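You operate a simulated robot arm through the tools that you are given. There is no shell and no other tool. Be economical: measure what you need, move in short steps, check, and stop when the job is done.

The job below is to be done with a simulated robot arm. You get a single attempt, and the scene is never put back.

## Task
Rinse the glass probe, lower it into the sample beaker and press read.
Fine: lower it over the rinse beaker and press the bottle pump once.

The check looks at the end state, three seconds after you hand in, the way a careful person would. Anything else that was tipped, shoved, dropped, spilled or broken makes it a failure.

## Robot
A 6-joint arm with a fingered hand, fixed in place. Base frame: the origin is at the foot of the arm, x ahead of it, y to its left, z up. Readings come in m, rad, newtons and seconds.
With the tool pointing down near the work surface it reaches from about 0.34 to 0.74 m from the base axis. Its first joint turns from -2.007 to 2.007 rad. Payload 4 kg.
The tool frame sits at the grasp point between the pads (the TCP): z along the fingers, y along the line on which they close. The tips reach 0.026 m beyond it. Largest opening 0.132 m; the body of the gripper starts 0.073 m behind the TCP. The gripper is a hand of 4 fingers: y runs from the thumb to the fingers, the wrist lies at [0, 0, -0.239] in the tool frame.
Orientation is that of the tool frame in the base frame, as a unit quaternion [w, x, y, z]. With the fingers straight down and closing along the base's y, the tool's x points along the base's -x, its y along +y and its z along -z.

## Interface
- The arm moves only by the tool arm_command. Its argument "targets" is a list of rows, each a list of 6 numbers: the turn, a rotation vector about the base's x, y, z in rad, then the shift along the base's x, y, z in cm. In form: [[wx, wy, wz, x, y, z], ...]. A call has 1 to 20 rows; each row is the pose to reach, as a shift and turn from the pose commanded when the call began. Each row takes 0.2 s and may step no farther than 0.05 m and 0.15 rad from the row before; otherwise, the whole call is refused. A pose out of reach is approached as far as the arm can. The call stops where the force on the tool passes 50 N (or 10 N more than at its start, if that is more) or the arm is blocked; 0.2 s more then pass. In this call time passes only in rows, and 0.2 s behind the last. It gives the time, the measured TCP pose, the force on the tool (base axes), the opening and the grip force at its end, in the units of the frame above (readings bear some noise), with the torque about the TCP (base axes, N m) and any sound that the robot's microphone picked up, and new pictures: "pictures" is both (left out), scene, wrist or none.
- Cameras (640 x 400 px; columns grow to the right, rows downward): "scene" is fixed at [0.4154, -0.485, 1.7216]; the picture's right is [0.96, -0.28, 0.00], its down [-0.18, -0.60, -0.78] and it looks along [0.22, 0.74, -0.63] (base axes); focal length 353 px, centre (320, 200). "wrist" rides on the gripper at [0.068, 0.002, -0.097] in the tool frame; the picture's right is [-0.03, 1.00, 0.00], its down [-0.82, -0.02, -0.58] and it looks along [-0.58, -0.01, 0.82] (tool axes); focal length 270 px, centre (320, 200). There is no depth. A picture from a camera that has moved, and an enlarged one, comes with that camera's place and axes in the base frame and with its lens. The place of the scene camera against the robot may be out by one fixed shift of up to 0.025 m in any direction.
- raise_lower(by): slides the trunk up (or, below 0, down) by that many m; the arm rides with it, the base frame stays. It gives what a move gives, with no picture.
- curl_fingers(finger1, finger2, finger3, thumb_bend): sets how far each is bent, from 0 (flat) to 1 (curled in); at 0.3 the hand is open as for a grip, at 0.7 the pads meet at the TCP. One left out holds its place. A second passes; each finger stops where it meets its share of the squeeze, and holds until it gets a number again. It is the only way to open and close the hand. It gives what a move gives, with no picture; readings hold the bend of each and the force on the fingers (four entries, about 0 where the hand has none), thumb and palm.
- inspect(camera, box): a new picture of the part [left, top, right, bottom] of that camera's present view, enlarged. The clock stands still meanwhile.
- finish_job(): hands the job in; it is judged then, once.

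Work in short steps. Places have to be worked out from the pictures, the camera data and where the tool is seen: move nearer, look again, correct. Check each grasp and each placing, and mend what went wrong. You have 120 turns and 200 pictures in all, those below and enlarged ones among them. Open the gripper and draw the arm clear of the work before you hand the job in, unless the task says otherwise; then end with one line.

The tools are called as name(argument=value, ...) on one line, values as JSON. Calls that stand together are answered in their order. arm_command: Moves the arm, as the interface text tells. Its arguments: {"type":"object","properties":{"targets":{"type":"array"},"pictures":{"type":"string","enum":["both","scene","wrist","none"]}},"required":["targets"]} The other tools are called the same way: raise_lower (by) slides the trunk up or down; curl_fingers (finger1, finger2, finger3, thumb_bend) moves the fingers one by one; inspect (camera, box) takes an enlarged picture of a part of a camera's view; finish_job () hands the job in.

At the start:

```text
time: 0.0
position: [0.4003, 0.0604, 1.4587]
ee_rot: [0.0, 0.0, 1.0, 0.0]
force: [-0.2, 0.4, 0.3]
moment: [0.01, -0.03, 0.03]
gripper_width: 0.1318
gripper_force: 0.1
shape: jaw
bend: [0.3, 0.3, 0.3, 0.3]
finger forces: [0.0, 0.0, 0.0, 0.1, 0.0, 0.0]
trunk travel left (down, up): [-0.925, 0.065]
```

scene: 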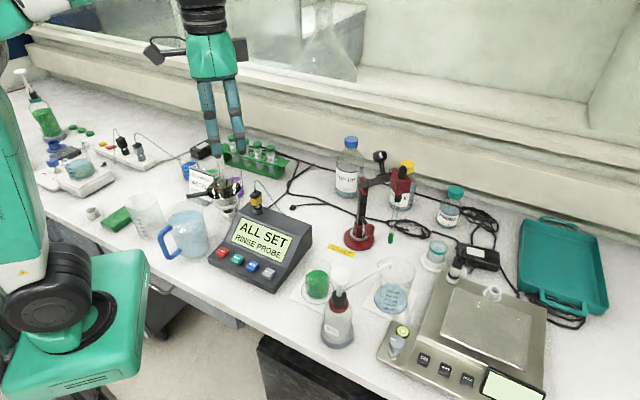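
wrist: 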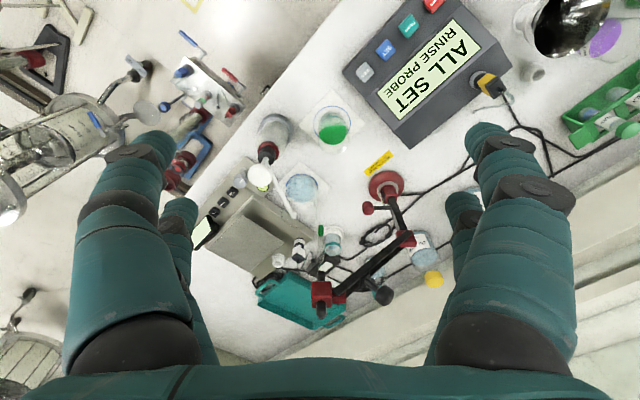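

The meter reads "ALL SET / RINSE PROBE"; a red stand, a pump bottle and beakers are in view. I'll enlarge the key parts before moving.

inspect(camera="scene", box=[190, 160, 350, 300])

inspect(camera="scene", box=[290, 140, 450, 240])

inspect(camera="scene", box=[290, 230, 450, 360])

inspect(camera="wrist", box=[240, 80, 480, 320])

```text
2.86 times, centred on (270, 230) of scene
camera zoom: at [0.4154, -0.485, 1.7216], right [0.96, -0.28, 0.0], down [-0.18, -0.6, -0.78], along [0.22, 0.74, -0.63], focal length 1009 px, centre (463, 114)
```

zoom: 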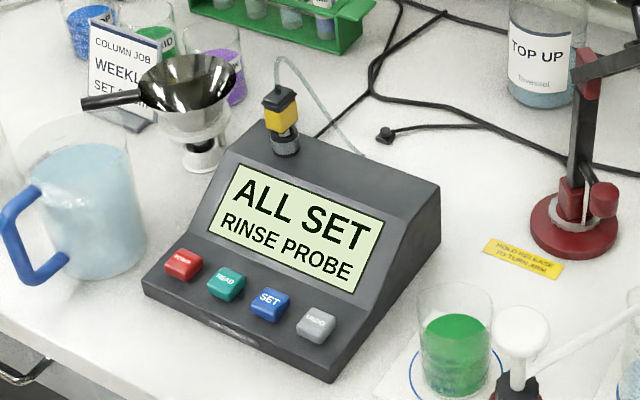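

```text
4.00 times, centred on (370, 190) of scene
camera zoom: at [0.4154, -0.485, 1.7216], right [0.96, -0.28, 0.0], down [-0.18, -0.6, -0.78], along [0.22, 0.74, -0.63], focal length 1412 px, centre (120, 240)
```

zoom: 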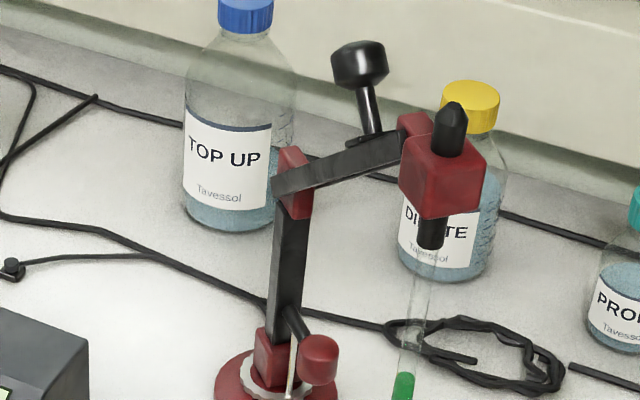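

```text
3.08 times, centred on (370, 295) of scene
camera zoom: at [0.4154, -0.485, 1.7216], right [0.96, -0.28, 0.0], down [-0.18, -0.6, -0.78], along [0.22, 0.74, -0.63], focal length 1086 px, centre (166, -92)
```

zoom: 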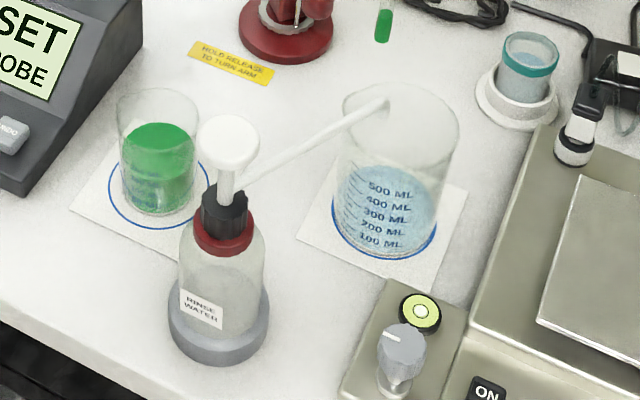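

```text
1.67 times, centred on (360, 200) of wrist
camera zoom: at [0.3305, 0.0636, 1.5557], right [0.03, 1.0, 0.0], down [0.82, -0.02, 0.58], along [0.58, -0.01, -0.82], focal length 450 px, centre (253, 200)
```

zoom: 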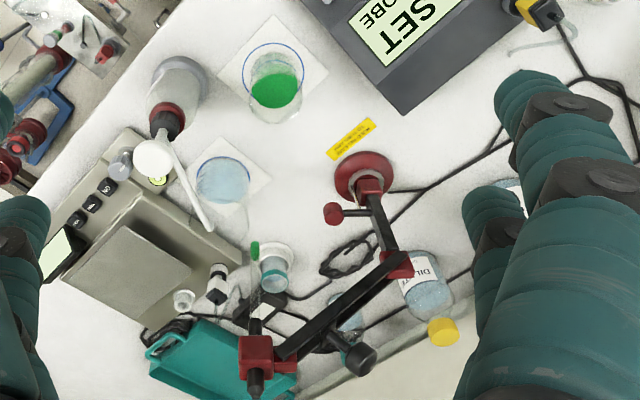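

First estimates: the work surface is at z≈0.91, the stand foot near (0.75,0.24), the probe near (0.76,0.06) with its tip at z≈1.08. The rinse beaker is near (0.74,0.02) and the green beaker near (0.57,0.09). I'll get a second wrist view from lower down.

arm_command(targets=[[0, 0, 0, 0, 2, -4], [0, 0, 0, 0, 4, -8], [0, 0, 0, 0, 6, -12], [0, 0, 0, 0, 8, -15]], pictures="wrist")

```text
time: 1.0
position: [0.3991, 0.1433, 1.3107]
ee_rot: [0.001, 0.001, 1.0, 0.0]
force: [0.0, 0.2, 1.1]
moment: [0.01, 0.02, 0.0]
gripper_width: 0.1318
gripper_force: 0.0
shape: jaw
bend: [0.3, 0.3, 0.3, 0.3]
finger forces: [0.0, 0.0, 0.0, 0.0, 0.1, 0.0]
trunk travel left (down, up): [-0.925, 0.065]
camera wrist: at [0.331, 0.1463, 1.4059], right [0.03, 1.0, 0.0], down [0.82, -0.02, 0.58], along [0.58, -0.02, -0.82], focal length 270 px, centre (320, 200)
```

wrist: 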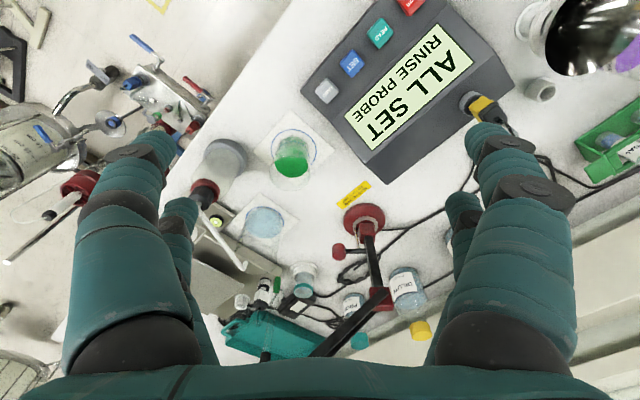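

The two views put the stand foot at (0.74,0.24,~0.91). I'll enlarge the wrist view on the stand and on the buttons.

inspect(camera="wrist", box=[210, 160, 450, 360])

inspect(camera="wrist", box=[180, 110, 360, 230])

inspect(camera="wrist", box=[300, 0, 500, 130])

inspect(camera="scene", box=[340, 200, 460, 280])

```text
2.00 times, centred on (330, 260) of wrist
camera zoom: at [0.331, 0.1463, 1.4059], right [0.03, 1.0, 0.0], down [0.82, -0.02, 0.58], along [0.58, -0.02, -0.82], focal length 541 px, centre (300, 80)
```

zoom: 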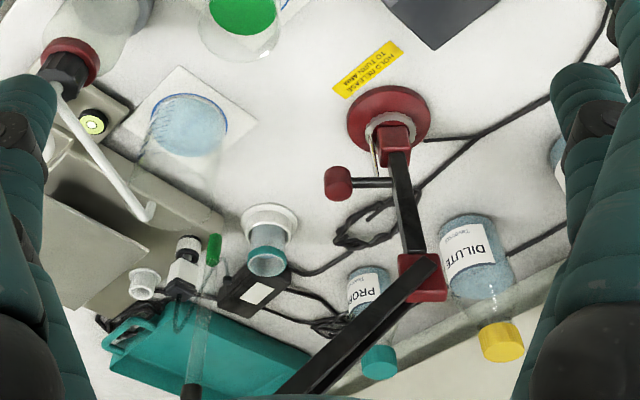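

```text
3.33 times, centred on (270, 170) of wrist
camera zoom: at [0.331, 0.1463, 1.4059], right [0.03, 1.0, 0.0], down [0.82, -0.02, 0.58], along [0.58, -0.02, -0.82], focal length 901 px, centre (487, 300)
```

zoom: 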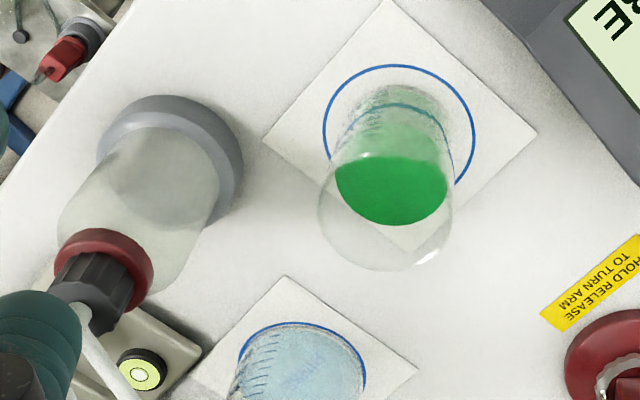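

```text
3.08 times, centred on (400, 65) of wrist
camera zoom: at [0.331, 0.1463, 1.4059], right [0.03, 1.0, 0.0], down [0.82, -0.02, 0.58], along [0.58, -0.02, -0.82], focal length 832 px, centre (74, 615)
```

zoom: 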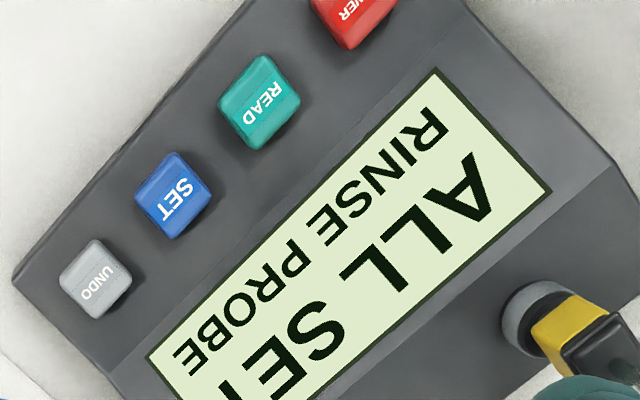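

```text
5.00 times, centred on (400, 240) of scene
camera zoom: at [0.4154, -0.485, 1.7216], right [0.96, -0.28, 0.0], down [-0.18, -0.6, -0.78], along [0.22, 0.74, -0.63], focal length 1765 px, centre (-80, 0)
```

zoom: 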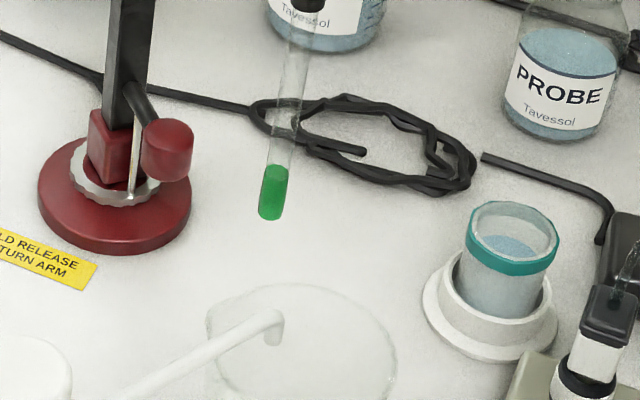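

Triangulating: the foot is at (0.74,0.24), the elbow at z≈1.145, and the probe tip at (0.71,0.06,1.10). Both beakers sit about 0.235 m from the post. The boom seems to hinge at the elbow, and the red lever at the foot lifts a pin out of a notched ring. I'll move closer to see it.

arm_command(targets=[[0, 0, 0, 3, 2, -4], [0, 0, 0, 5, 4, -8], [0, 0, 0, 7, 6, -12], [0, 0, 0, 8, 8, -15]], pictures="both")

```text
refused: row 1 steps farther than a row can; nothing moved
```

That step was slightly over the limit, so I'm splitting it smaller.

arm_command(targets=[[0, 0, 0, 2, 2, -4], [0, 0, 0, 4, 4, -8], [0, 0, 0, 6, 6, -12], [0, 0, 0, 8, 8, -15]], pictures="both")

```text
time: 2.0
position: [0.4792, 0.2235, 1.1587]
ee_rot: [0.0, 0.0, 1.0, 0.0]
force: [0.8, -0.6, 0.1]
moment: [-0.03, -0.01, -0.01]
gripper_width: 0.1319
gripper_force: 0.1
shape: jaw
bend: [0.3, 0.3, 0.3, 0.3]
finger forces: [0.0, 0.1, 0.0, 0.0, 0.1, 0.0]
trunk travel left (down, up): [-0.925, 0.065]
camera wrist: at [0.4109, 0.2255, 1.2551], right [0.03, 1.0, 0.0], down [0.82, -0.02, 0.58], along [0.58, -0.01, -0.82], focal length 270 px, centre (320, 200)
```

scene: 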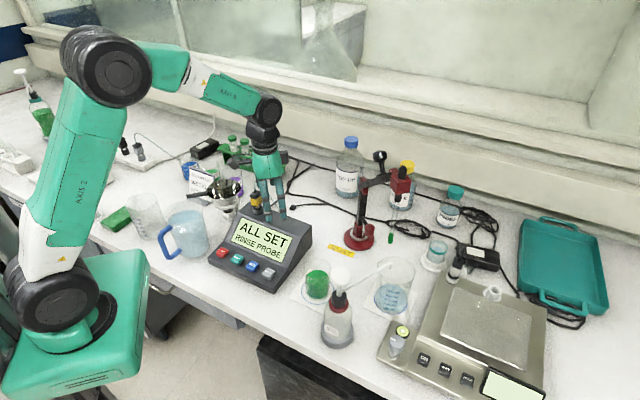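
wrist: 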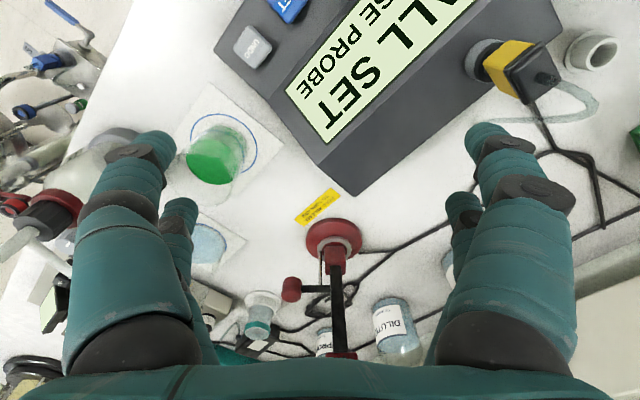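

The arm reaches this pose. I'll zoom in on the stand's foot.

inspect(camera="wrist", box=[260, 200, 400, 370])

inspect(camera="scene", box=[330, 180, 430, 260])

```text
2.35 times, centred on (330, 285) of wrist
camera zoom: at [0.4109, 0.2255, 1.2551], right [0.03, 1.0, 0.0], down [0.82, -0.02, 0.58], along [0.58, -0.01, -0.82], focal length 636 px, centre (296, 0)
```

zoom: 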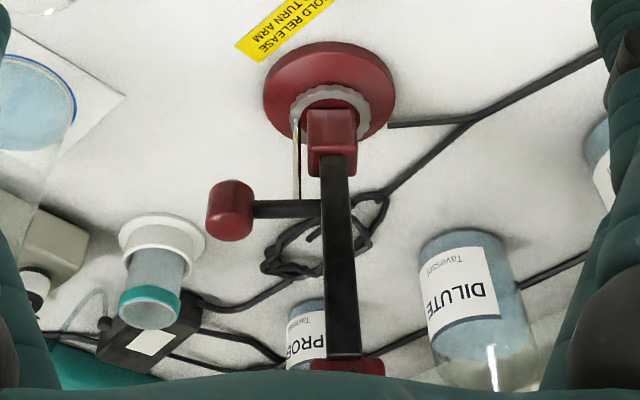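

```text
5.00 times, centred on (380, 220) of scene
camera zoom: at [0.4154, -0.485, 1.7216], right [0.96, -0.28, 0.0], down [-0.18, -0.6, -0.78], along [0.22, 0.74, -0.63], focal length 1765 px, centre (20, 100)
```

zoom: 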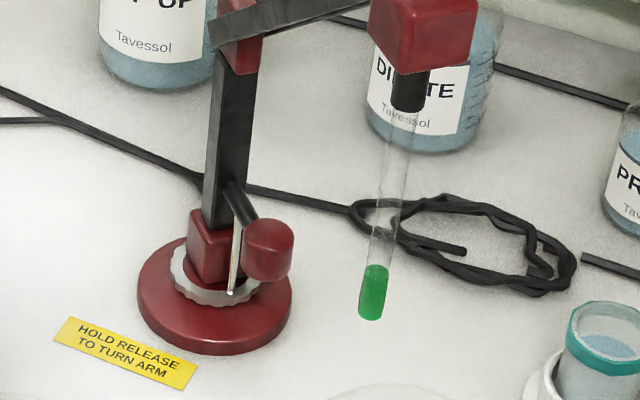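

The pin hangs from the red lever into the notched ring, so lifting the red knob should release it. The probe may already be lined up with the rinse beaker. I'll move over to check the probe, spout and beaker alignment.

arm_command(targets=[[0, 0, 0, 0, -4, 2], [0, 0, 0, 0, -8, 5], [0, 0, 0, 0, -12, 8], [0, 0, 0, -1, -16, 10], [0, 0, 0, -2, -20, 12]], pictures="wrist")

inspect(camera="wrist", box=[200, 180, 440, 370])

```text
time: 3.2
position: [0.4622, 0.0236, 1.2794]
ee_rot: [0.0, 0.0, 1.0, 0.001]
force: [0.7, -0.4, -0.3]
moment: [0.02, 0.02, -0.02]
gripper_width: 0.1317
gripper_force: 0.1
shape: jaw
bend: [0.3, 0.3, 0.3, 0.3]
finger forces: [0.1, 0.1, 0.0, 0.0, 0.1, 0.0]
trunk travel left (down, up): [-0.925, 0.065]
camera wrist: at [0.3925, 0.0249, 1.3758], right [0.03, 1.0, 0.0], down [0.82, -0.02, 0.58], along [0.58, -0.01, -0.82], focal length 270 px, centre (320, 200)
```

wrist: 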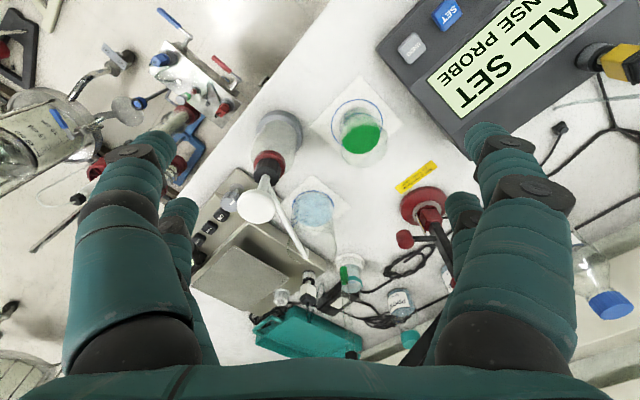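

```text
2.11 times, centred on (320, 275) of wrist
camera zoom: at [0.3925, 0.0249, 1.3758], right [0.03, 1.0, 0.0], down [0.82, -0.02, 0.58], along [0.58, -0.01, -0.82], focal length 569 px, centre (320, 42)
```

zoom: 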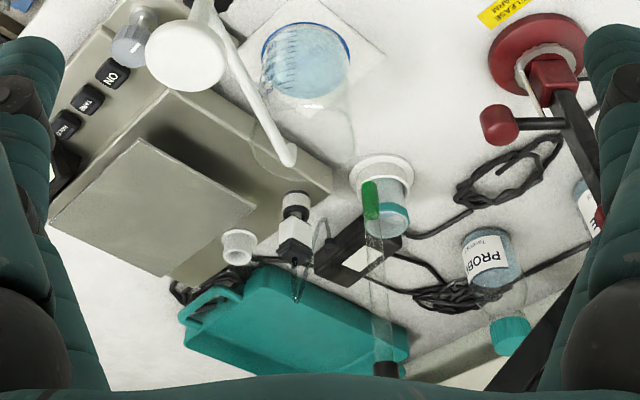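

The probe is at (0.745,0.057), which is the same bearing from the post as the rinse beaker (0.748,0.004). Swinging the boom down on its arc (r 0.18→0.235) should bring it into that beaker. The black handle on the boom is near (0.746,0.168,1.26). I'll close the fingers into a pusher and tilt the tool forward for reach and view.

curl_fingers(finger1=0.7, finger2=0.7, finger3=0.7, thumb_bend=0.7)

arm_command(targets=[[0, -0.12, 0, 0, 1, 2], [0, -0.24, 0, 0, 2, 4], [0, -0.36, 0, 0, 3, 6], [0, -0.48, 0, 0, 3, 8], [0, -0.6, 0, 0, 3, 10]], pictures="both")

```text
time: 4.2
position: [0.4622, 0.0231, 1.2788]
ee_rot: [0.0, -0.001, 1.0, 0.0]
force: [-0.4, 0.6, 0.2]
moment: [0.01, 0.01, 0.04]
gripper_width: 0.0012
gripper_force: 0.0
shape: fingers
bend: [0.7, 0.7, 0.7, 0.7]
finger forces: [0.0, 0.0, 0.0, 0.0, 0.0, 0.0]
trunk travel left (down, up): [-0.925, 0.065]
```

```text
time: 5.4
position: [0.459, 0.0502, 1.3803]
ee_rot: [0.297, 0.0, 0.955, -0.001]
force: [0.0, -1.3, -0.5]
moment: [0.02, -0.02, -0.01]
gripper_width: 0.0016
gripper_force: 0.0
shape: fingers
bend: [0.7, 0.7, 0.7, 0.7]
finger forces: [0.1, 0.0, 0.1, 0.1, 0.1, 0.0]
trunk travel left (down, up): [-0.925, 0.065]
camera wrist: at [0.348, 0.0533, 1.4205], right [0.02, 1.0, 0.01], down [0.34, -0.02, 0.94], along [0.94, -0.01, -0.34], focal length 270 px, centre (320, 200)
```

scene: 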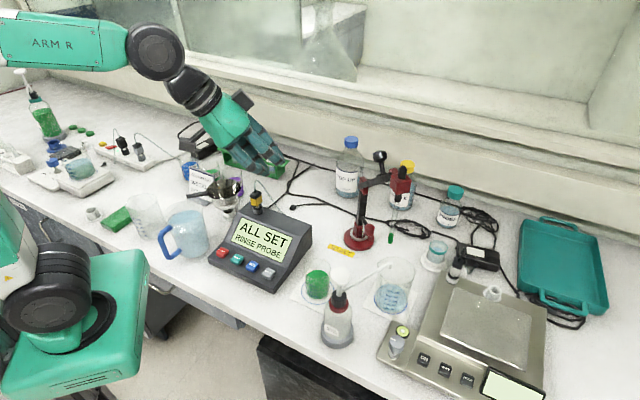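
wrist: 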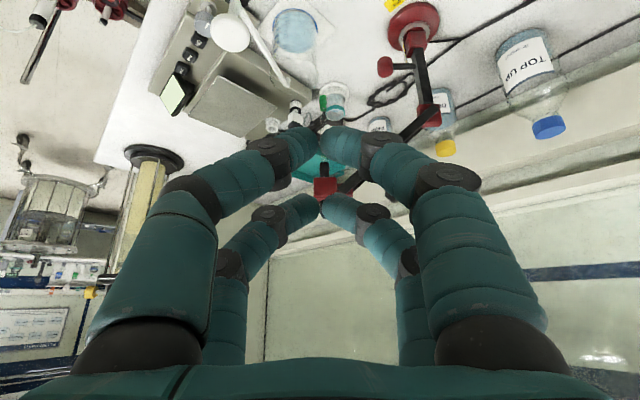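

The holder's red block shows at z≈1.255 with the cap top at about 1.29. I'll reduce the tilt and hover above the cap.

arm_command(targets=[[0, 0.06, 0, 4.5, 0.2, 0.5], [0, 0.12, 0, 9, 0.4, 1], [0, 0.18, 0, 13.5, 0.6, 1], [0, 0.24, 0, 18, 0.8, 1], [0, 0.3, 0, 22.5, 0.8, 1], [0, 0.3, 0, 27, 0.8, 1]], pictures="both")

inspect(camera="scene", box=[330, 110, 450, 200])

```text
time: 6.8
position: [0.6999, 0.0568, 1.3788]
ee_rot: [0.151, 0.0, 0.989, 0.0]
force: [-1.1, 0.2, 0.2]
moment: [0.0, -0.08, 0.01]
gripper_width: 0.0012
gripper_force: 0.1
shape: fingers
bend: [0.7, 0.7, 0.7, 0.7]
finger forces: [0.1, 0.0, 0.1, 0.0, 0.0, 0.1]
out of reach, approached as far as the arm can: row 6
trunk travel left (down, up): [-0.925, 0.065]
camera wrist: at [0.6056, 0.0587, 1.4496], right [0.02, 1.0, 0.01], down [0.61, -0.02, 0.79], along [0.79, -0.01, -0.61], focal length 270 px, centre (320, 200)
```

scene: 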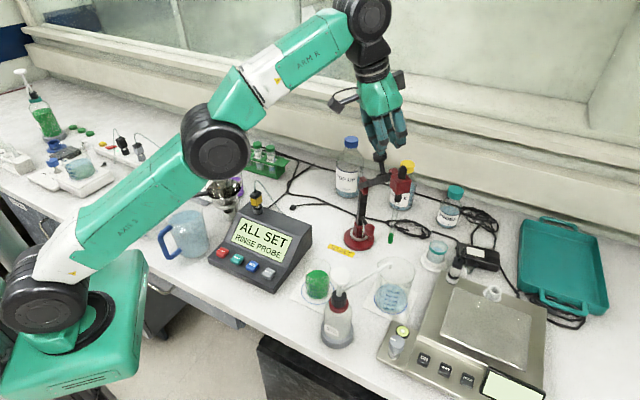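
wrist: 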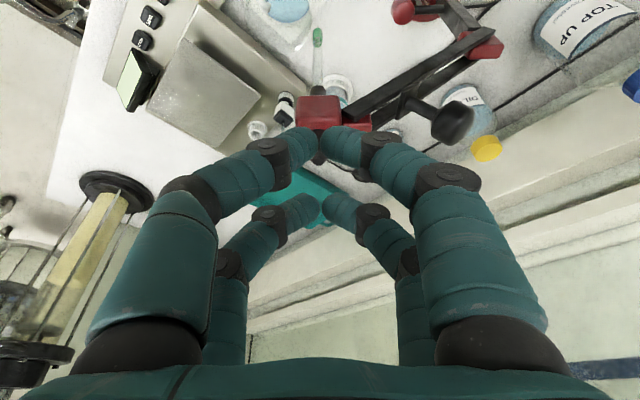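

```text
4.44 times, centred on (390, 155) of scene
camera zoom: at [0.4154, -0.485, 1.7216], right [0.96, -0.28, 0.0], down [-0.18, -0.6, -0.78], along [0.22, 0.74, -0.63], focal length 1569 px, centre (9, 400)
```

zoom: 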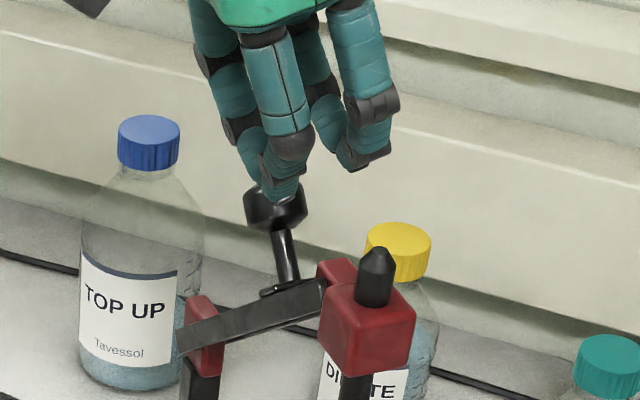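

The vertical tool is out of reach at x≈0.75, so I'll tilt further to about 0.6 rad. The near fingertips then become the lowest point, 3 cm below the TCP, and I'll place them over the cap at (0.755,0.057).

arm_command(targets=[[0, -0.12, 0, 0, 0, 0.5], [0, -0.24, 0, 1, 0, 0], [0, -0.3, 0, 2, 0, -1.5], [0, -0.3, 0, 2.5, 0, -3]], pictures="wrist")

inspect(camera="scene", box=[330, 110, 450, 200])

```text
time: 7.8
position: [0.7311, 0.0566, 1.3488]
ee_rot: [0.296, -0.001, 0.955, 0.001]
force: [-0.1, -0.5, 0.8]
moment: [-0.04, -0.02, -0.04]
gripper_width: 0.0012
gripper_force: 0.1
shape: fingers
bend: [0.7, 0.7, 0.7, 0.7]
finger forces: [0.0, 0.0, 0.0, 0.1, 0.0, 0.0]
trunk travel left (down, up): [-0.925, 0.065]
camera wrist: at [0.6193, 0.0586, 1.3887], right [0.02, 1.0, 0.01], down [0.35, -0.02, 0.94], along [0.94, -0.02, -0.35], focal length 270 px, centre (320, 200)
```

wrist: 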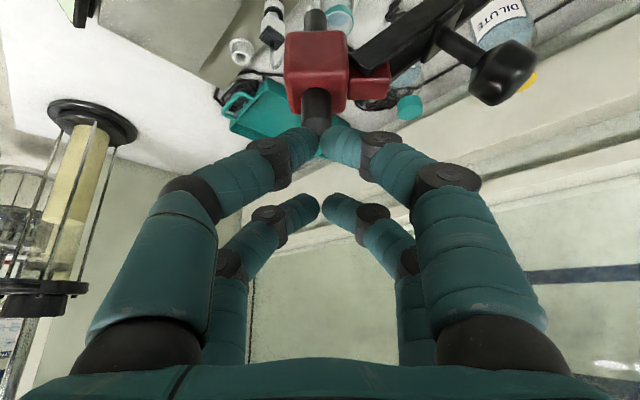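

```text
4.44 times, centred on (390, 155) of scene
camera zoom: at [0.4154, -0.485, 1.7216], right [0.96, -0.28, 0.0], down [-0.18, -0.6, -0.78], along [0.22, 0.74, -0.63], focal length 1569 px, centre (9, 400)
```

zoom: 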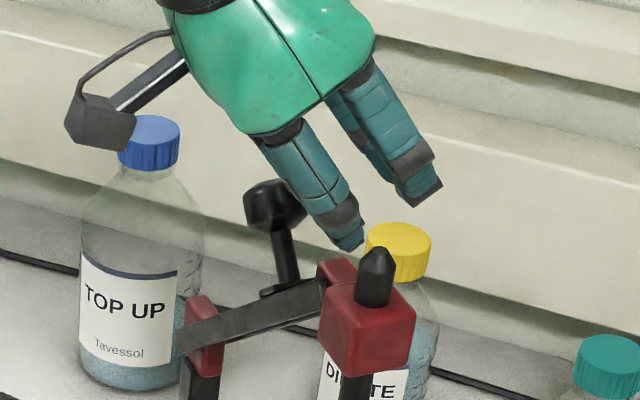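

The fingertips now hover about 3 cm up and 2.5 cm short of the cap. I'll move over it and ease down until there's contact.

arm_command(targets=[[0, 0, 0, 1.3, -0.2, 0], [0, 0, 0, 2.6, -0.3, -1], [0, 0, 0, 2.6, -0.3, -2]], pictures="wrist")

inspect(camera="scene", box=[330, 110, 450, 200])

```text
time: 8.6
position: [0.7556, 0.0529, 1.3308]
ee_rot: [0.296, 0.001, 0.955, 0.0]
force: [-0.7, -2.4, 3.8]
moment: [-0.11, 0.01, 0.03]
gripper_width: 0.0023
gripper_force: 2.4
shape: fingers
bend: [0.7, 0.7, 0.7, 0.7]
finger forces: [0.5, 0.0, 0.1, 0.1, 4.4, 0.1]
trunk travel left (down, up): [-0.925, 0.065]
camera wrist: at [0.6447, 0.0555, 1.3707], right [0.02, 1.0, 0.01], down [0.34, -0.02, 0.94], along [0.94, -0.02, -0.35], focal length 270 px, centre (320, 200)
```

wrist: 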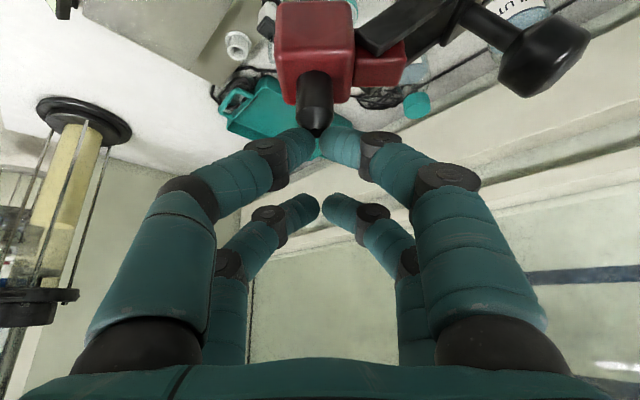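

```text
4.44 times, centred on (390, 155) of scene
camera zoom: at [0.4154, -0.485, 1.7216], right [0.96, -0.28, 0.0], down [-0.18, -0.6, -0.78], along [0.22, 0.74, -0.63], focal length 1569 px, centre (9, 400)
```

zoom: 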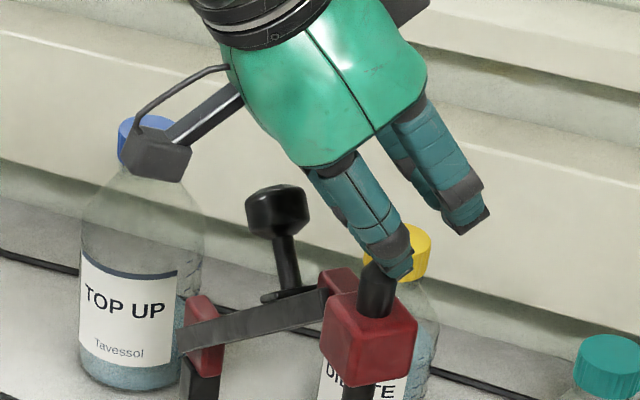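

There's light contact of 4 N and the holder seems to have moved a little. I'll check the probe for tilt.

inspect(camera="scene", box=[330, 150, 450, 260])

```text
3.64 times, centred on (390, 205) of scene
camera zoom: at [0.4154, -0.485, 1.7216], right [0.96, -0.28, 0.0], down [-0.18, -0.6, -0.78], along [0.22, 0.74, -0.63], focal length 1284 px, centre (66, 182)
```

zoom: 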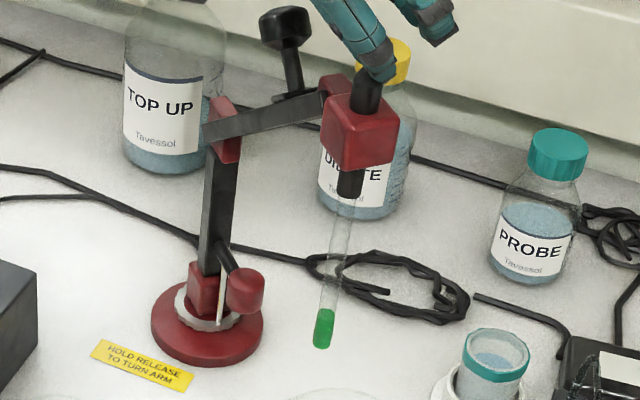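

The probe now leans slightly. I'll lift off to see whether it settles back upright and whether the boom stays down.

arm_command(targets=[[0, 0, 0, 0, 0, 1.5], [0, 0, 0, -2, 0, 3], [0, 0, 0, -5, 0, 5]], pictures="wrist")

inspect(camera="scene", box=[330, 150, 450, 260])

```text
time: 9.4
position: [0.703, 0.0538, 1.3809]
ee_rot: [0.296, 0.0, 0.955, 0.0]
force: [-0.2, -0.1, 0.2]
moment: [0.02, -0.04, 0.02]
gripper_width: 0.0013
gripper_force: 0.1
shape: fingers
bend: [0.7, 0.7, 0.7, 0.7]
finger forces: [0.0, 0.0, 0.0, 0.0, 0.1, 0.1]
trunk travel left (down, up): [-0.925, 0.065]
camera wrist: at [0.5918, 0.0562, 1.4213], right [0.02, 1.0, 0.01], down [0.35, -0.02, 0.94], along [0.94, -0.01, -0.35], focal length 270 px, centre (320, 200)
```

wrist: 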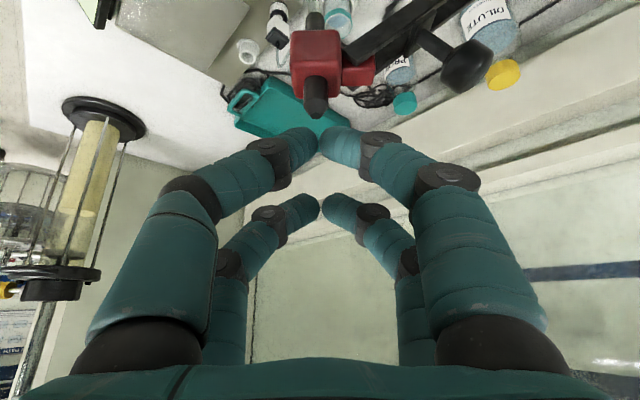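

```text
3.64 times, centred on (390, 205) of scene
camera zoom: at [0.4154, -0.485, 1.7216], right [0.96, -0.28, 0.0], down [-0.18, -0.6, -0.78], along [0.22, 0.74, -0.63], focal length 1284 px, centre (66, 182)
```

zoom: 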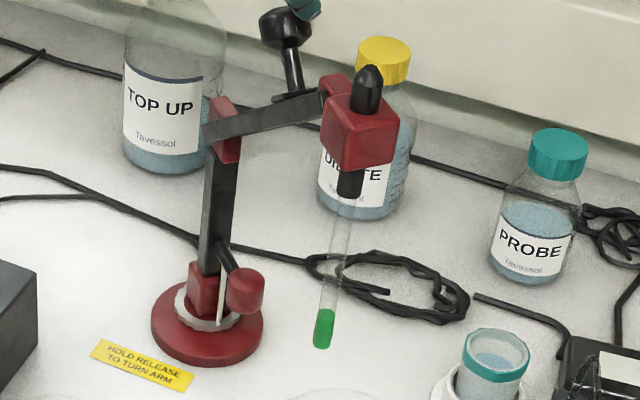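

The probe is still vertical, since the lean was only perspective. The boom moves as a parallelogram and friction holds it. I'll go back to contact and push down along the arc in small steps.

arm_command(targets=[[0, 0, 0, 2.5, 0, -2], [0, 0, 0, 5, 0, -4], [0, 0, 0, 5.2, -0.3, -5.5], [0, 0, 0, 5.2, -0.6, -6.2], [0, 0, 0, 5.2, -1.0, -7], [0, 0, 0, 5.2, -1.3, -7.8]], pictures="wrist")

inspect(camera="scene", box=[320, 150, 460, 310])

```text
time: 10.8
position: [0.7578, 0.0427, 1.3009]
ee_rot: [0.296, 0.001, 0.955, 0.0]
force: [3.9, -2.0, 3.0]
moment: [-0.1, -0.1, 0.01]
gripper_width: 0.0042
gripper_force: 2.2
shape: fingers
bend: [0.7, 0.7, 0.7, 0.69]
finger forces: [0.0, 0.0, 0.0, 0.0, 4.7, 0.0]
trunk travel left (down, up): [-0.925, 0.065]
camera wrist: at [0.6456, 0.0442, 1.3418], right [0.02, 1.0, 0.02], down [0.35, -0.02, 0.94], along [0.94, -0.01, -0.35], focal length 270 px, centre (320, 200)
```

wrist: 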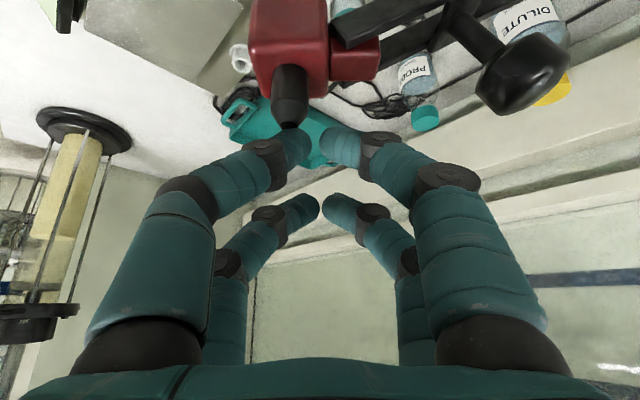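

```text
2.50 times, centred on (390, 230) of scene
camera zoom: at [0.4154, -0.485, 1.7216], right [0.96, -0.28, 0.0], down [-0.18, -0.6, -0.78], along [0.22, 0.74, -0.63], focal length 883 px, centre (145, 125)
```

zoom: 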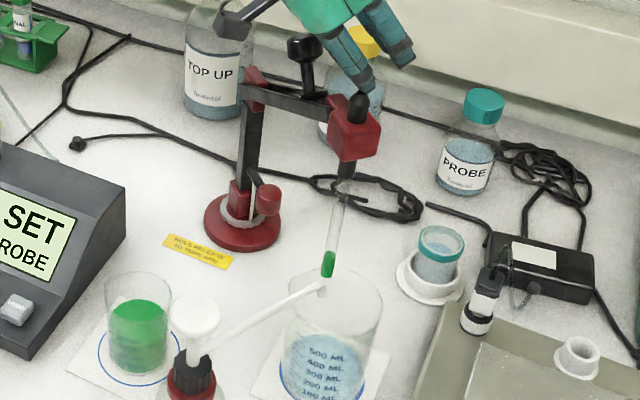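

Lowering takes only about 4 N. The cap is drifting toward -y as the radius grows; my fit gives a boom length of ≈0.245 m, with r=0.235 reached after about 6 cm more drop. I'll recentre the fingers on the cap and continue.

arm_command(targets=[[0, 0, 0, 0, 0, 1], [0, 0, 0, 0, -1.3, 1], [0, 0, 0, 0, -1.5, 0], [0, 0, 0, 0, -2.0, -1], [0, 0, 0, 0, -2.5, -2], [0, 0, 0, 0, -2.9, -3], [0, 0, 0, 0, -3.3, -4]], pictures="wrist")

inspect(camera="scene", box=[320, 150, 460, 310])

```text
time: 12.4
position: [0.7576, 0.0093, 1.2614]
ee_rot: [0.296, 0.0, 0.955, 0.001]
force: [0.2, 0.8, 0.7]
moment: [0.03, -0.01, -0.02]
gripper_width: 0.0021
gripper_force: 0.2
shape: fingers
bend: [0.7, 0.7, 0.7, 0.7]
finger forces: [1.3, 0.0, 0.1, 0.0, 0.1, 0.0]
trunk travel left (down, up): [-0.925, 0.065]
camera wrist: at [0.645, 0.0114, 1.3018], right [0.02, 1.0, 0.01], down [0.35, -0.02, 0.94], along [0.94, -0.01, -0.35], focal length 270 px, centre (320, 200)
```

wrist: 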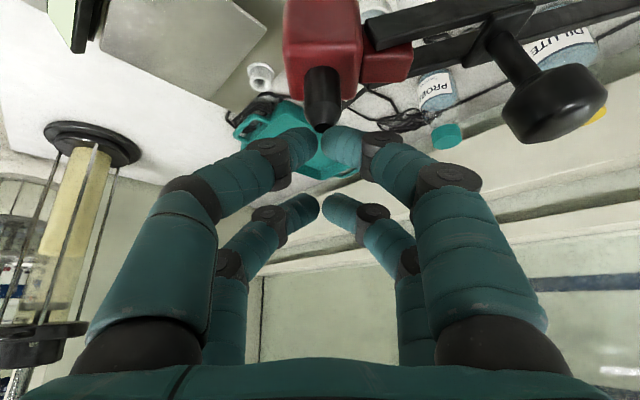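

```text
2.50 times, centred on (390, 230) of scene
camera zoom: at [0.4154, -0.485, 1.7216], right [0.96, -0.28, 0.0], down [-0.18, -0.6, -0.78], along [0.22, 0.74, -0.63], focal length 883 px, centre (145, 125)
```

zoom: 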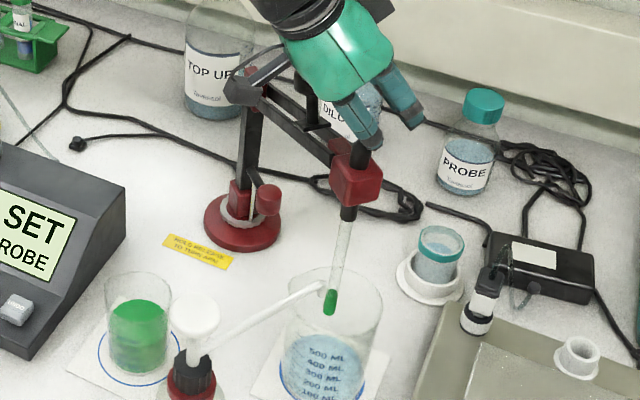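

The tip is now inside the rinse beaker, level with the spout outlet. I'll push about 1.3 cm more so the bulb sits just below the spout, then back off.

arm_command(targets=[[0, 0, 0, 0, -0.3, -0.7], [0, 0, 0, 0, -0.5, -1.4], [0, 0, 0, 0, -0.3, 1.5], [0, 0, 0, -4, 0, 4], [0, 0, 0, -8, 0, 6]], pictures="wrist")

inspect(camera="scene", box=[340, 200, 440, 330])

inspect(camera="wrist", box=[220, 0, 540, 130])

```text
time: 13.6
position: [0.6737, 0.0099, 1.3212]
ee_rot: [0.296, 0.0, 0.955, 0.0]
force: [0.0, -0.1, 1.2]
moment: [0.0, 0.02, 0.01]
gripper_width: 0.0018
gripper_force: 0.0
shape: fingers
bend: [0.7, 0.7, 0.7, 0.7]
finger forces: [0.0, 0.1, 0.0, 0.0, 0.1, 0.0]
trunk travel left (down, up): [-0.925, 0.065]
camera wrist: at [0.5617, 0.0124, 1.3611], right [0.02, 1.0, 0.01], down [0.35, -0.02, 0.94], along [0.94, -0.02, -0.35], focal length 270 px, centre (320, 200)
```

wrist: 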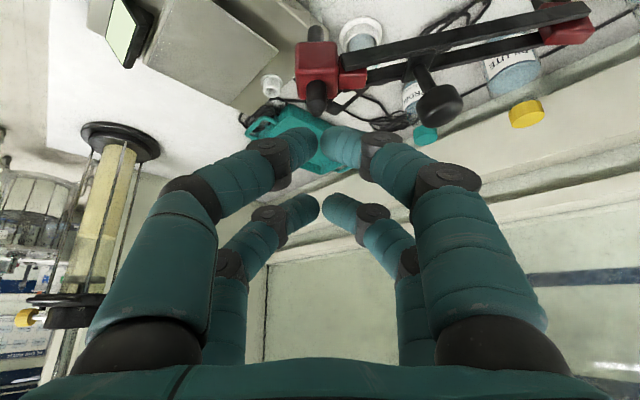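

```text
3.08 times, centred on (390, 265) of scene
camera zoom: at [0.4154, -0.485, 1.7216], right [0.96, -0.28, 0.0], down [-0.18, -0.6, -0.78], along [0.22, 0.74, -0.63], focal length 1086 px, centre (105, 0)
```

zoom: 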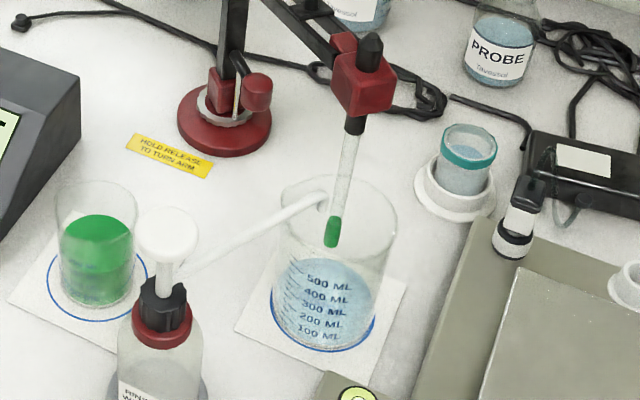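

```text
2.00 times, centred on (380, 65) of wrist
camera zoom: at [0.5617, 0.0124, 1.3611], right [0.02, 1.0, 0.01], down [0.35, -0.02, 0.94], along [0.94, -0.02, -0.35], focal length 541 px, centre (200, 470)
```

zoom: 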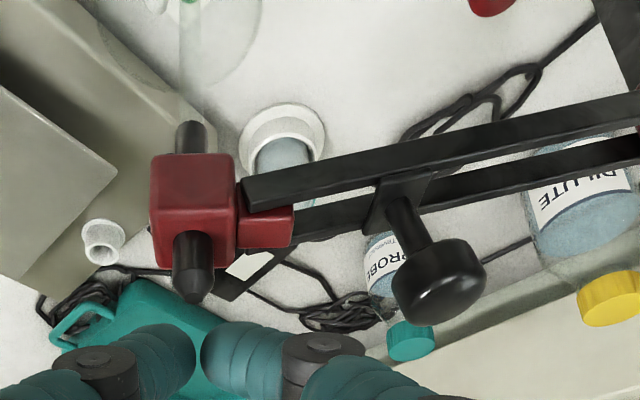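

The boom holds and the bulb is inside the rinse beaker just under the spout. Triangulation puts the pump head at (0.576,-0.050) with its top at z≈1.125. I'll bring the closed fingers upright above it.

arm_command(targets=[[0, 0.12, 0, -3, -1, 0], [0, 0.24, 0, -5, -2, -1], [0, 0.36, 0, -7, -3.5, -3], [0, 0.48, 0, -9, -5, -5], [0, 0.6, 0, -9.8, -6, -8]], pictures="both")

inspect(camera="scene", box=[280, 200, 420, 310])

```text
time: 14.8
position: [0.5798, -0.0529, 1.2425]
ee_rot: [-0.001, 0.0, 1.0, 0.0]
force: [0.2, -0.8, -0.8]
moment: [0.02, -0.02, -0.01]
gripper_width: 0.0014
gripper_force: 0.1
shape: fingers
bend: [0.7, 0.7, 0.7, 0.7]
finger forces: [0.0, 0.1, 0.0, 0.0, 0.0, 0.0]
trunk travel left (down, up): [-0.925, 0.065]
camera wrist: at [0.5118, -0.0499, 1.3386], right [0.03, 1.0, 0.0], down [0.82, -0.02, 0.58], along [0.58, -0.01, -0.82], focal length 270 px, centre (320, 200)
```

scene: 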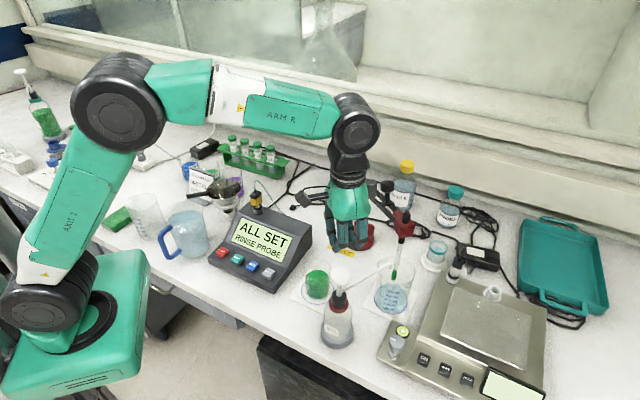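
wrist: 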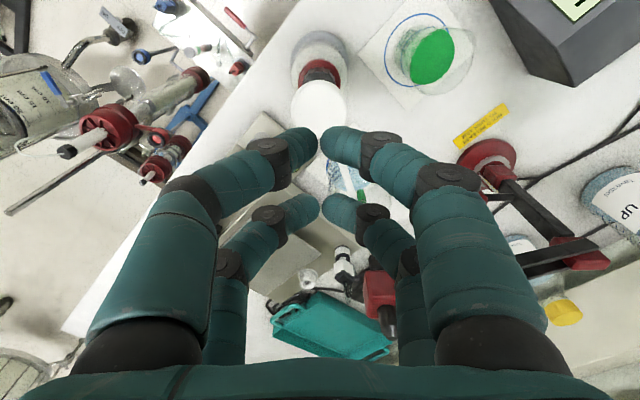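

```text
3.64 times, centred on (350, 255) of scene
camera zoom: at [0.4154, -0.485, 1.7216], right [0.96, -0.28, 0.0], down [-0.18, -0.6, -0.78], along [0.22, 0.74, -0.63], focal length 1284 px, centre (211, 0)
```

zoom: 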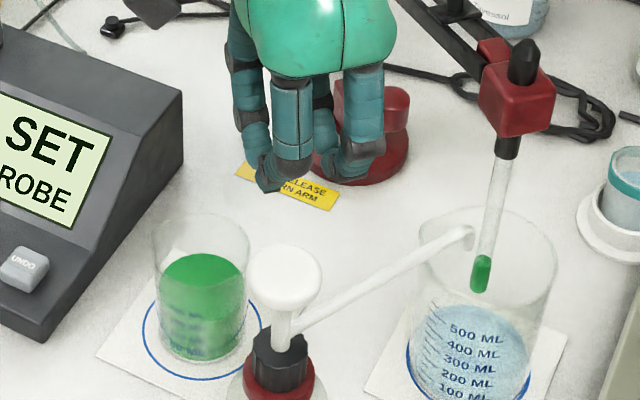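

The pump head is at (0.570,-0.052) with its top around 1.12, and the fist is 0.8 cm forward of it. I'll align and go down to just above the head.

arm_command(targets=[[0, 0, 0, -0.9, 0.1, -2], [0, 0, 0, -0.9, 0.1, -5], [0, 0, 0, -0.9, 0.1, -7.5]], pictures="wrist")

inspect(camera="scene", box=[280, 200, 420, 310])

```text
time: 15.6
position: [0.5702, -0.0512, 1.1658]
ee_rot: [0.0, 0.0, 1.0, 0.0]
force: [-0.4, -0.6, -0.3]
moment: [0.01, -0.02, 0.0]
gripper_width: 0.0013
gripper_force: 0.0
shape: fingers
bend: [0.7, 0.7, 0.7, 0.7]
finger forces: [0.0, 0.0, 0.0, 0.0, 0.1, 0.1]
trunk travel left (down, up): [-0.925, 0.065]
camera wrist: at [0.5009, -0.0481, 1.2621], right [0.03, 1.0, 0.0], down [0.82, -0.02, 0.58], along [0.58, -0.01, -0.82], focal length 270 px, centre (320, 200)
```

wrist: 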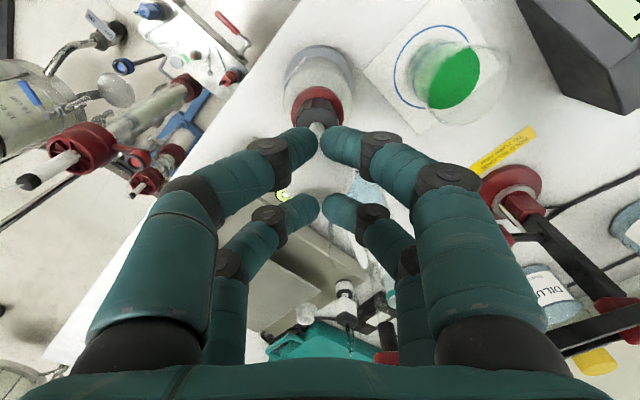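

```text
3.64 times, centred on (350, 255) of scene
camera zoom: at [0.4154, -0.485, 1.7216], right [0.96, -0.28, 0.0], down [-0.18, -0.6, -0.78], along [0.22, 0.74, -0.63], focal length 1284 px, centre (211, 0)
```

zoom: 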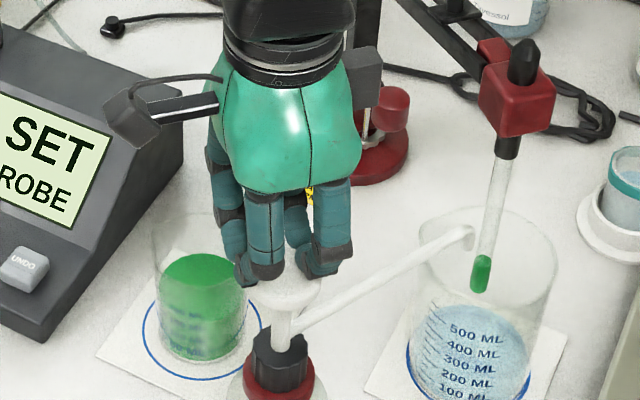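

The fist is directly over the head. I'll press straight down in small steps.

arm_command(targets=[[0, 0, 0, 0, 0, -0.6], [0, 0, 0, 0, 0, -1.2], [0, 0, 0, 0, 0, -1.6], [0, 0, 0, 0, 0, -2.0]], pictures="none")

inspect(camera="scene", box=[280, 200, 420, 310])

```text
time: 16.6
position: [0.5692, -0.0515, 1.1459]
ee_rot: [0.002, 0.0, 1.0, 0.0]
force: [0.4, -0.7, 2.7]
moment: [-0.06, -0.03, -0.04]
gripper_width: 0.002
gripper_force: 1.8
shape: fingers
bend: [0.7, 0.7, 0.7, 0.7]
finger forces: [0.0, 0.6, 2.4, 0.0, 0.7, 0.1]
trunk travel left (down, up): [-0.925, 0.065]
```

```text
3.64 times, centred on (350, 255) of scene
camera zoom: at [0.4154, -0.485, 1.7216], right [0.96, -0.28, 0.0], down [-0.18, -0.6, -0.78], along [0.22, 0.74, -0.63], focal length 1284 px, centre (211, 0)
```

zoom: 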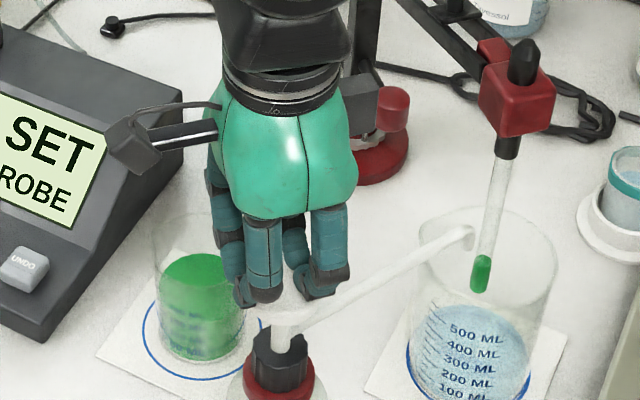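

Contact is made at 2.7 N. I'll keep pressing steadily, in one stroke.

arm_command(targets=[[0, 0, 0, 0, 0, -0.5], [0, 0, 0, 0, 0, -1.0], [0, 0, 0, 0, 0, -1.5]], pictures="none")

inspect(camera="scene", box=[280, 200, 420, 310])

```text
time: 17.4
position: [0.57, -0.0506, 1.1312]
ee_rot: [0.0, 0.0, 1.0, -0.001]
force: [1.2, -2.3, 4.3]
moment: [-0.05, -0.08, 0.0]
gripper_width: 0.0021
gripper_force: 2.7
shape: fingers
bend: [0.7, 0.7, 0.7, 0.7]
finger forces: [0.0, 1.4, 3.4, 0.1, 0.6, 0.0]
trunk travel left (down, up): [-0.925, 0.065]
```

```text
3.64 times, centred on (350, 255) of scene
camera zoom: at [0.4154, -0.485, 1.7216], right [0.96, -0.28, 0.0], down [-0.18, -0.6, -0.78], along [0.22, 0.74, -0.63], focal length 1284 px, centre (211, 0)
```

zoom: 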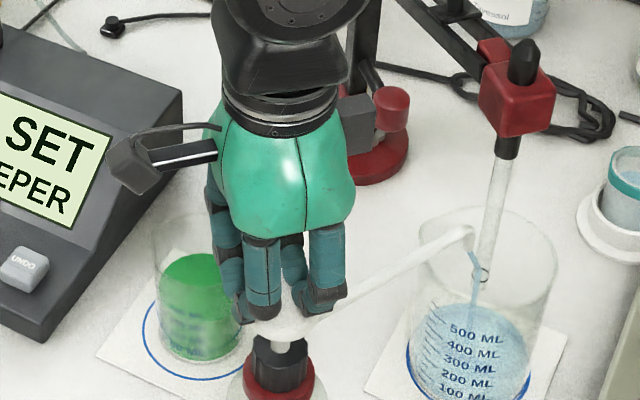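

The water jet hit the bulb, the green is gone, and the display has changed. I'll read it.

inspect(camera="scene", box=[200, 200, 310, 290])

```text
4.44 times, centred on (255, 245) of scene
camera zoom: at [0.4154, -0.485, 1.7216], right [0.96, -0.28, 0.0], down [-0.18, -0.6, -0.78], along [0.22, 0.74, -0.63], focal length 1569 px, centre (609, 0)
```

zoom: 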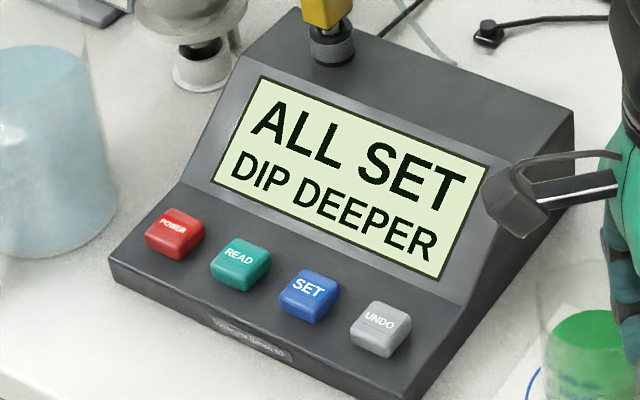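

The rinse worked and the meter now says DIP DEEPER. I'll lift off the pump and then tilt the hand to near horizontal, so I can lift the boom from below.

arm_command(targets=[[0, 0, 0, 0, 0, 3], [0, 0, 0, 0, 0, 7], [0, -0.1, 0, -1, 1, 11], [0, -0.24, 0, -3, 4, 13], [0, -0.38, 0, -5, 7, 14], [0, -0.52, 0, -6, 10, 14], [0, -0.66, 0, -6, 13, 14], [0, -0.8, 0, -6, 15, 12], [0, -0.94, 0, -6, 15, 9], [0, -1.08, 0, -6, 15, 6], [0, -1.22, 0, -6, 15, 3], [0, -1.36, 0, -5, 15, 1], [0, -1.4, 0, -4, 15, 0]], pictures="both")

```text
time: 20.2
position: [0.5501, 0.1108, 1.1306]
ee_rot: [0.645, 0.001, 0.764, 0.0]
force: [1.3, -0.3, 0.3]
moment: [0.04, -0.03, 0.0]
gripper_width: 0.0011
gripper_force: 0.0
shape: fingers
bend: [0.7, 0.7, 0.7, 0.7]
finger forces: [0.0, 0.0, 0.0, 0.0, 0.1, 0.0]
out of reach, approached as far as the arm can: row 8, 9, 10, 11, 12, 13
trunk travel left (down, up): [-0.925, 0.065]
camera wrist: at [0.4434, 0.1134, 1.0779], right [0.0, 1.0, 0.03], down [-0.43, -0.02, 0.9], along [0.9, -0.01, 0.43], focal length 270 px, centre (320, 200)
```

scene: 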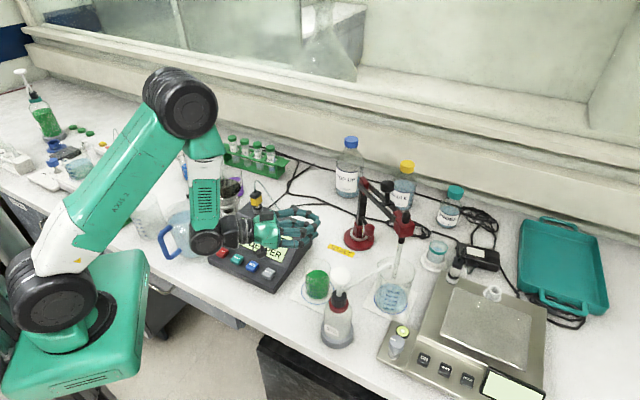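
wrist: 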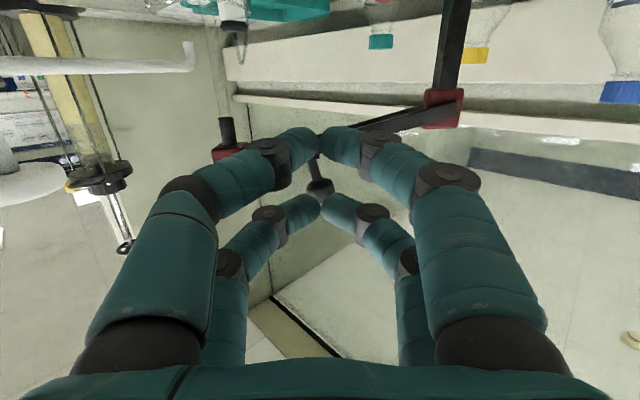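

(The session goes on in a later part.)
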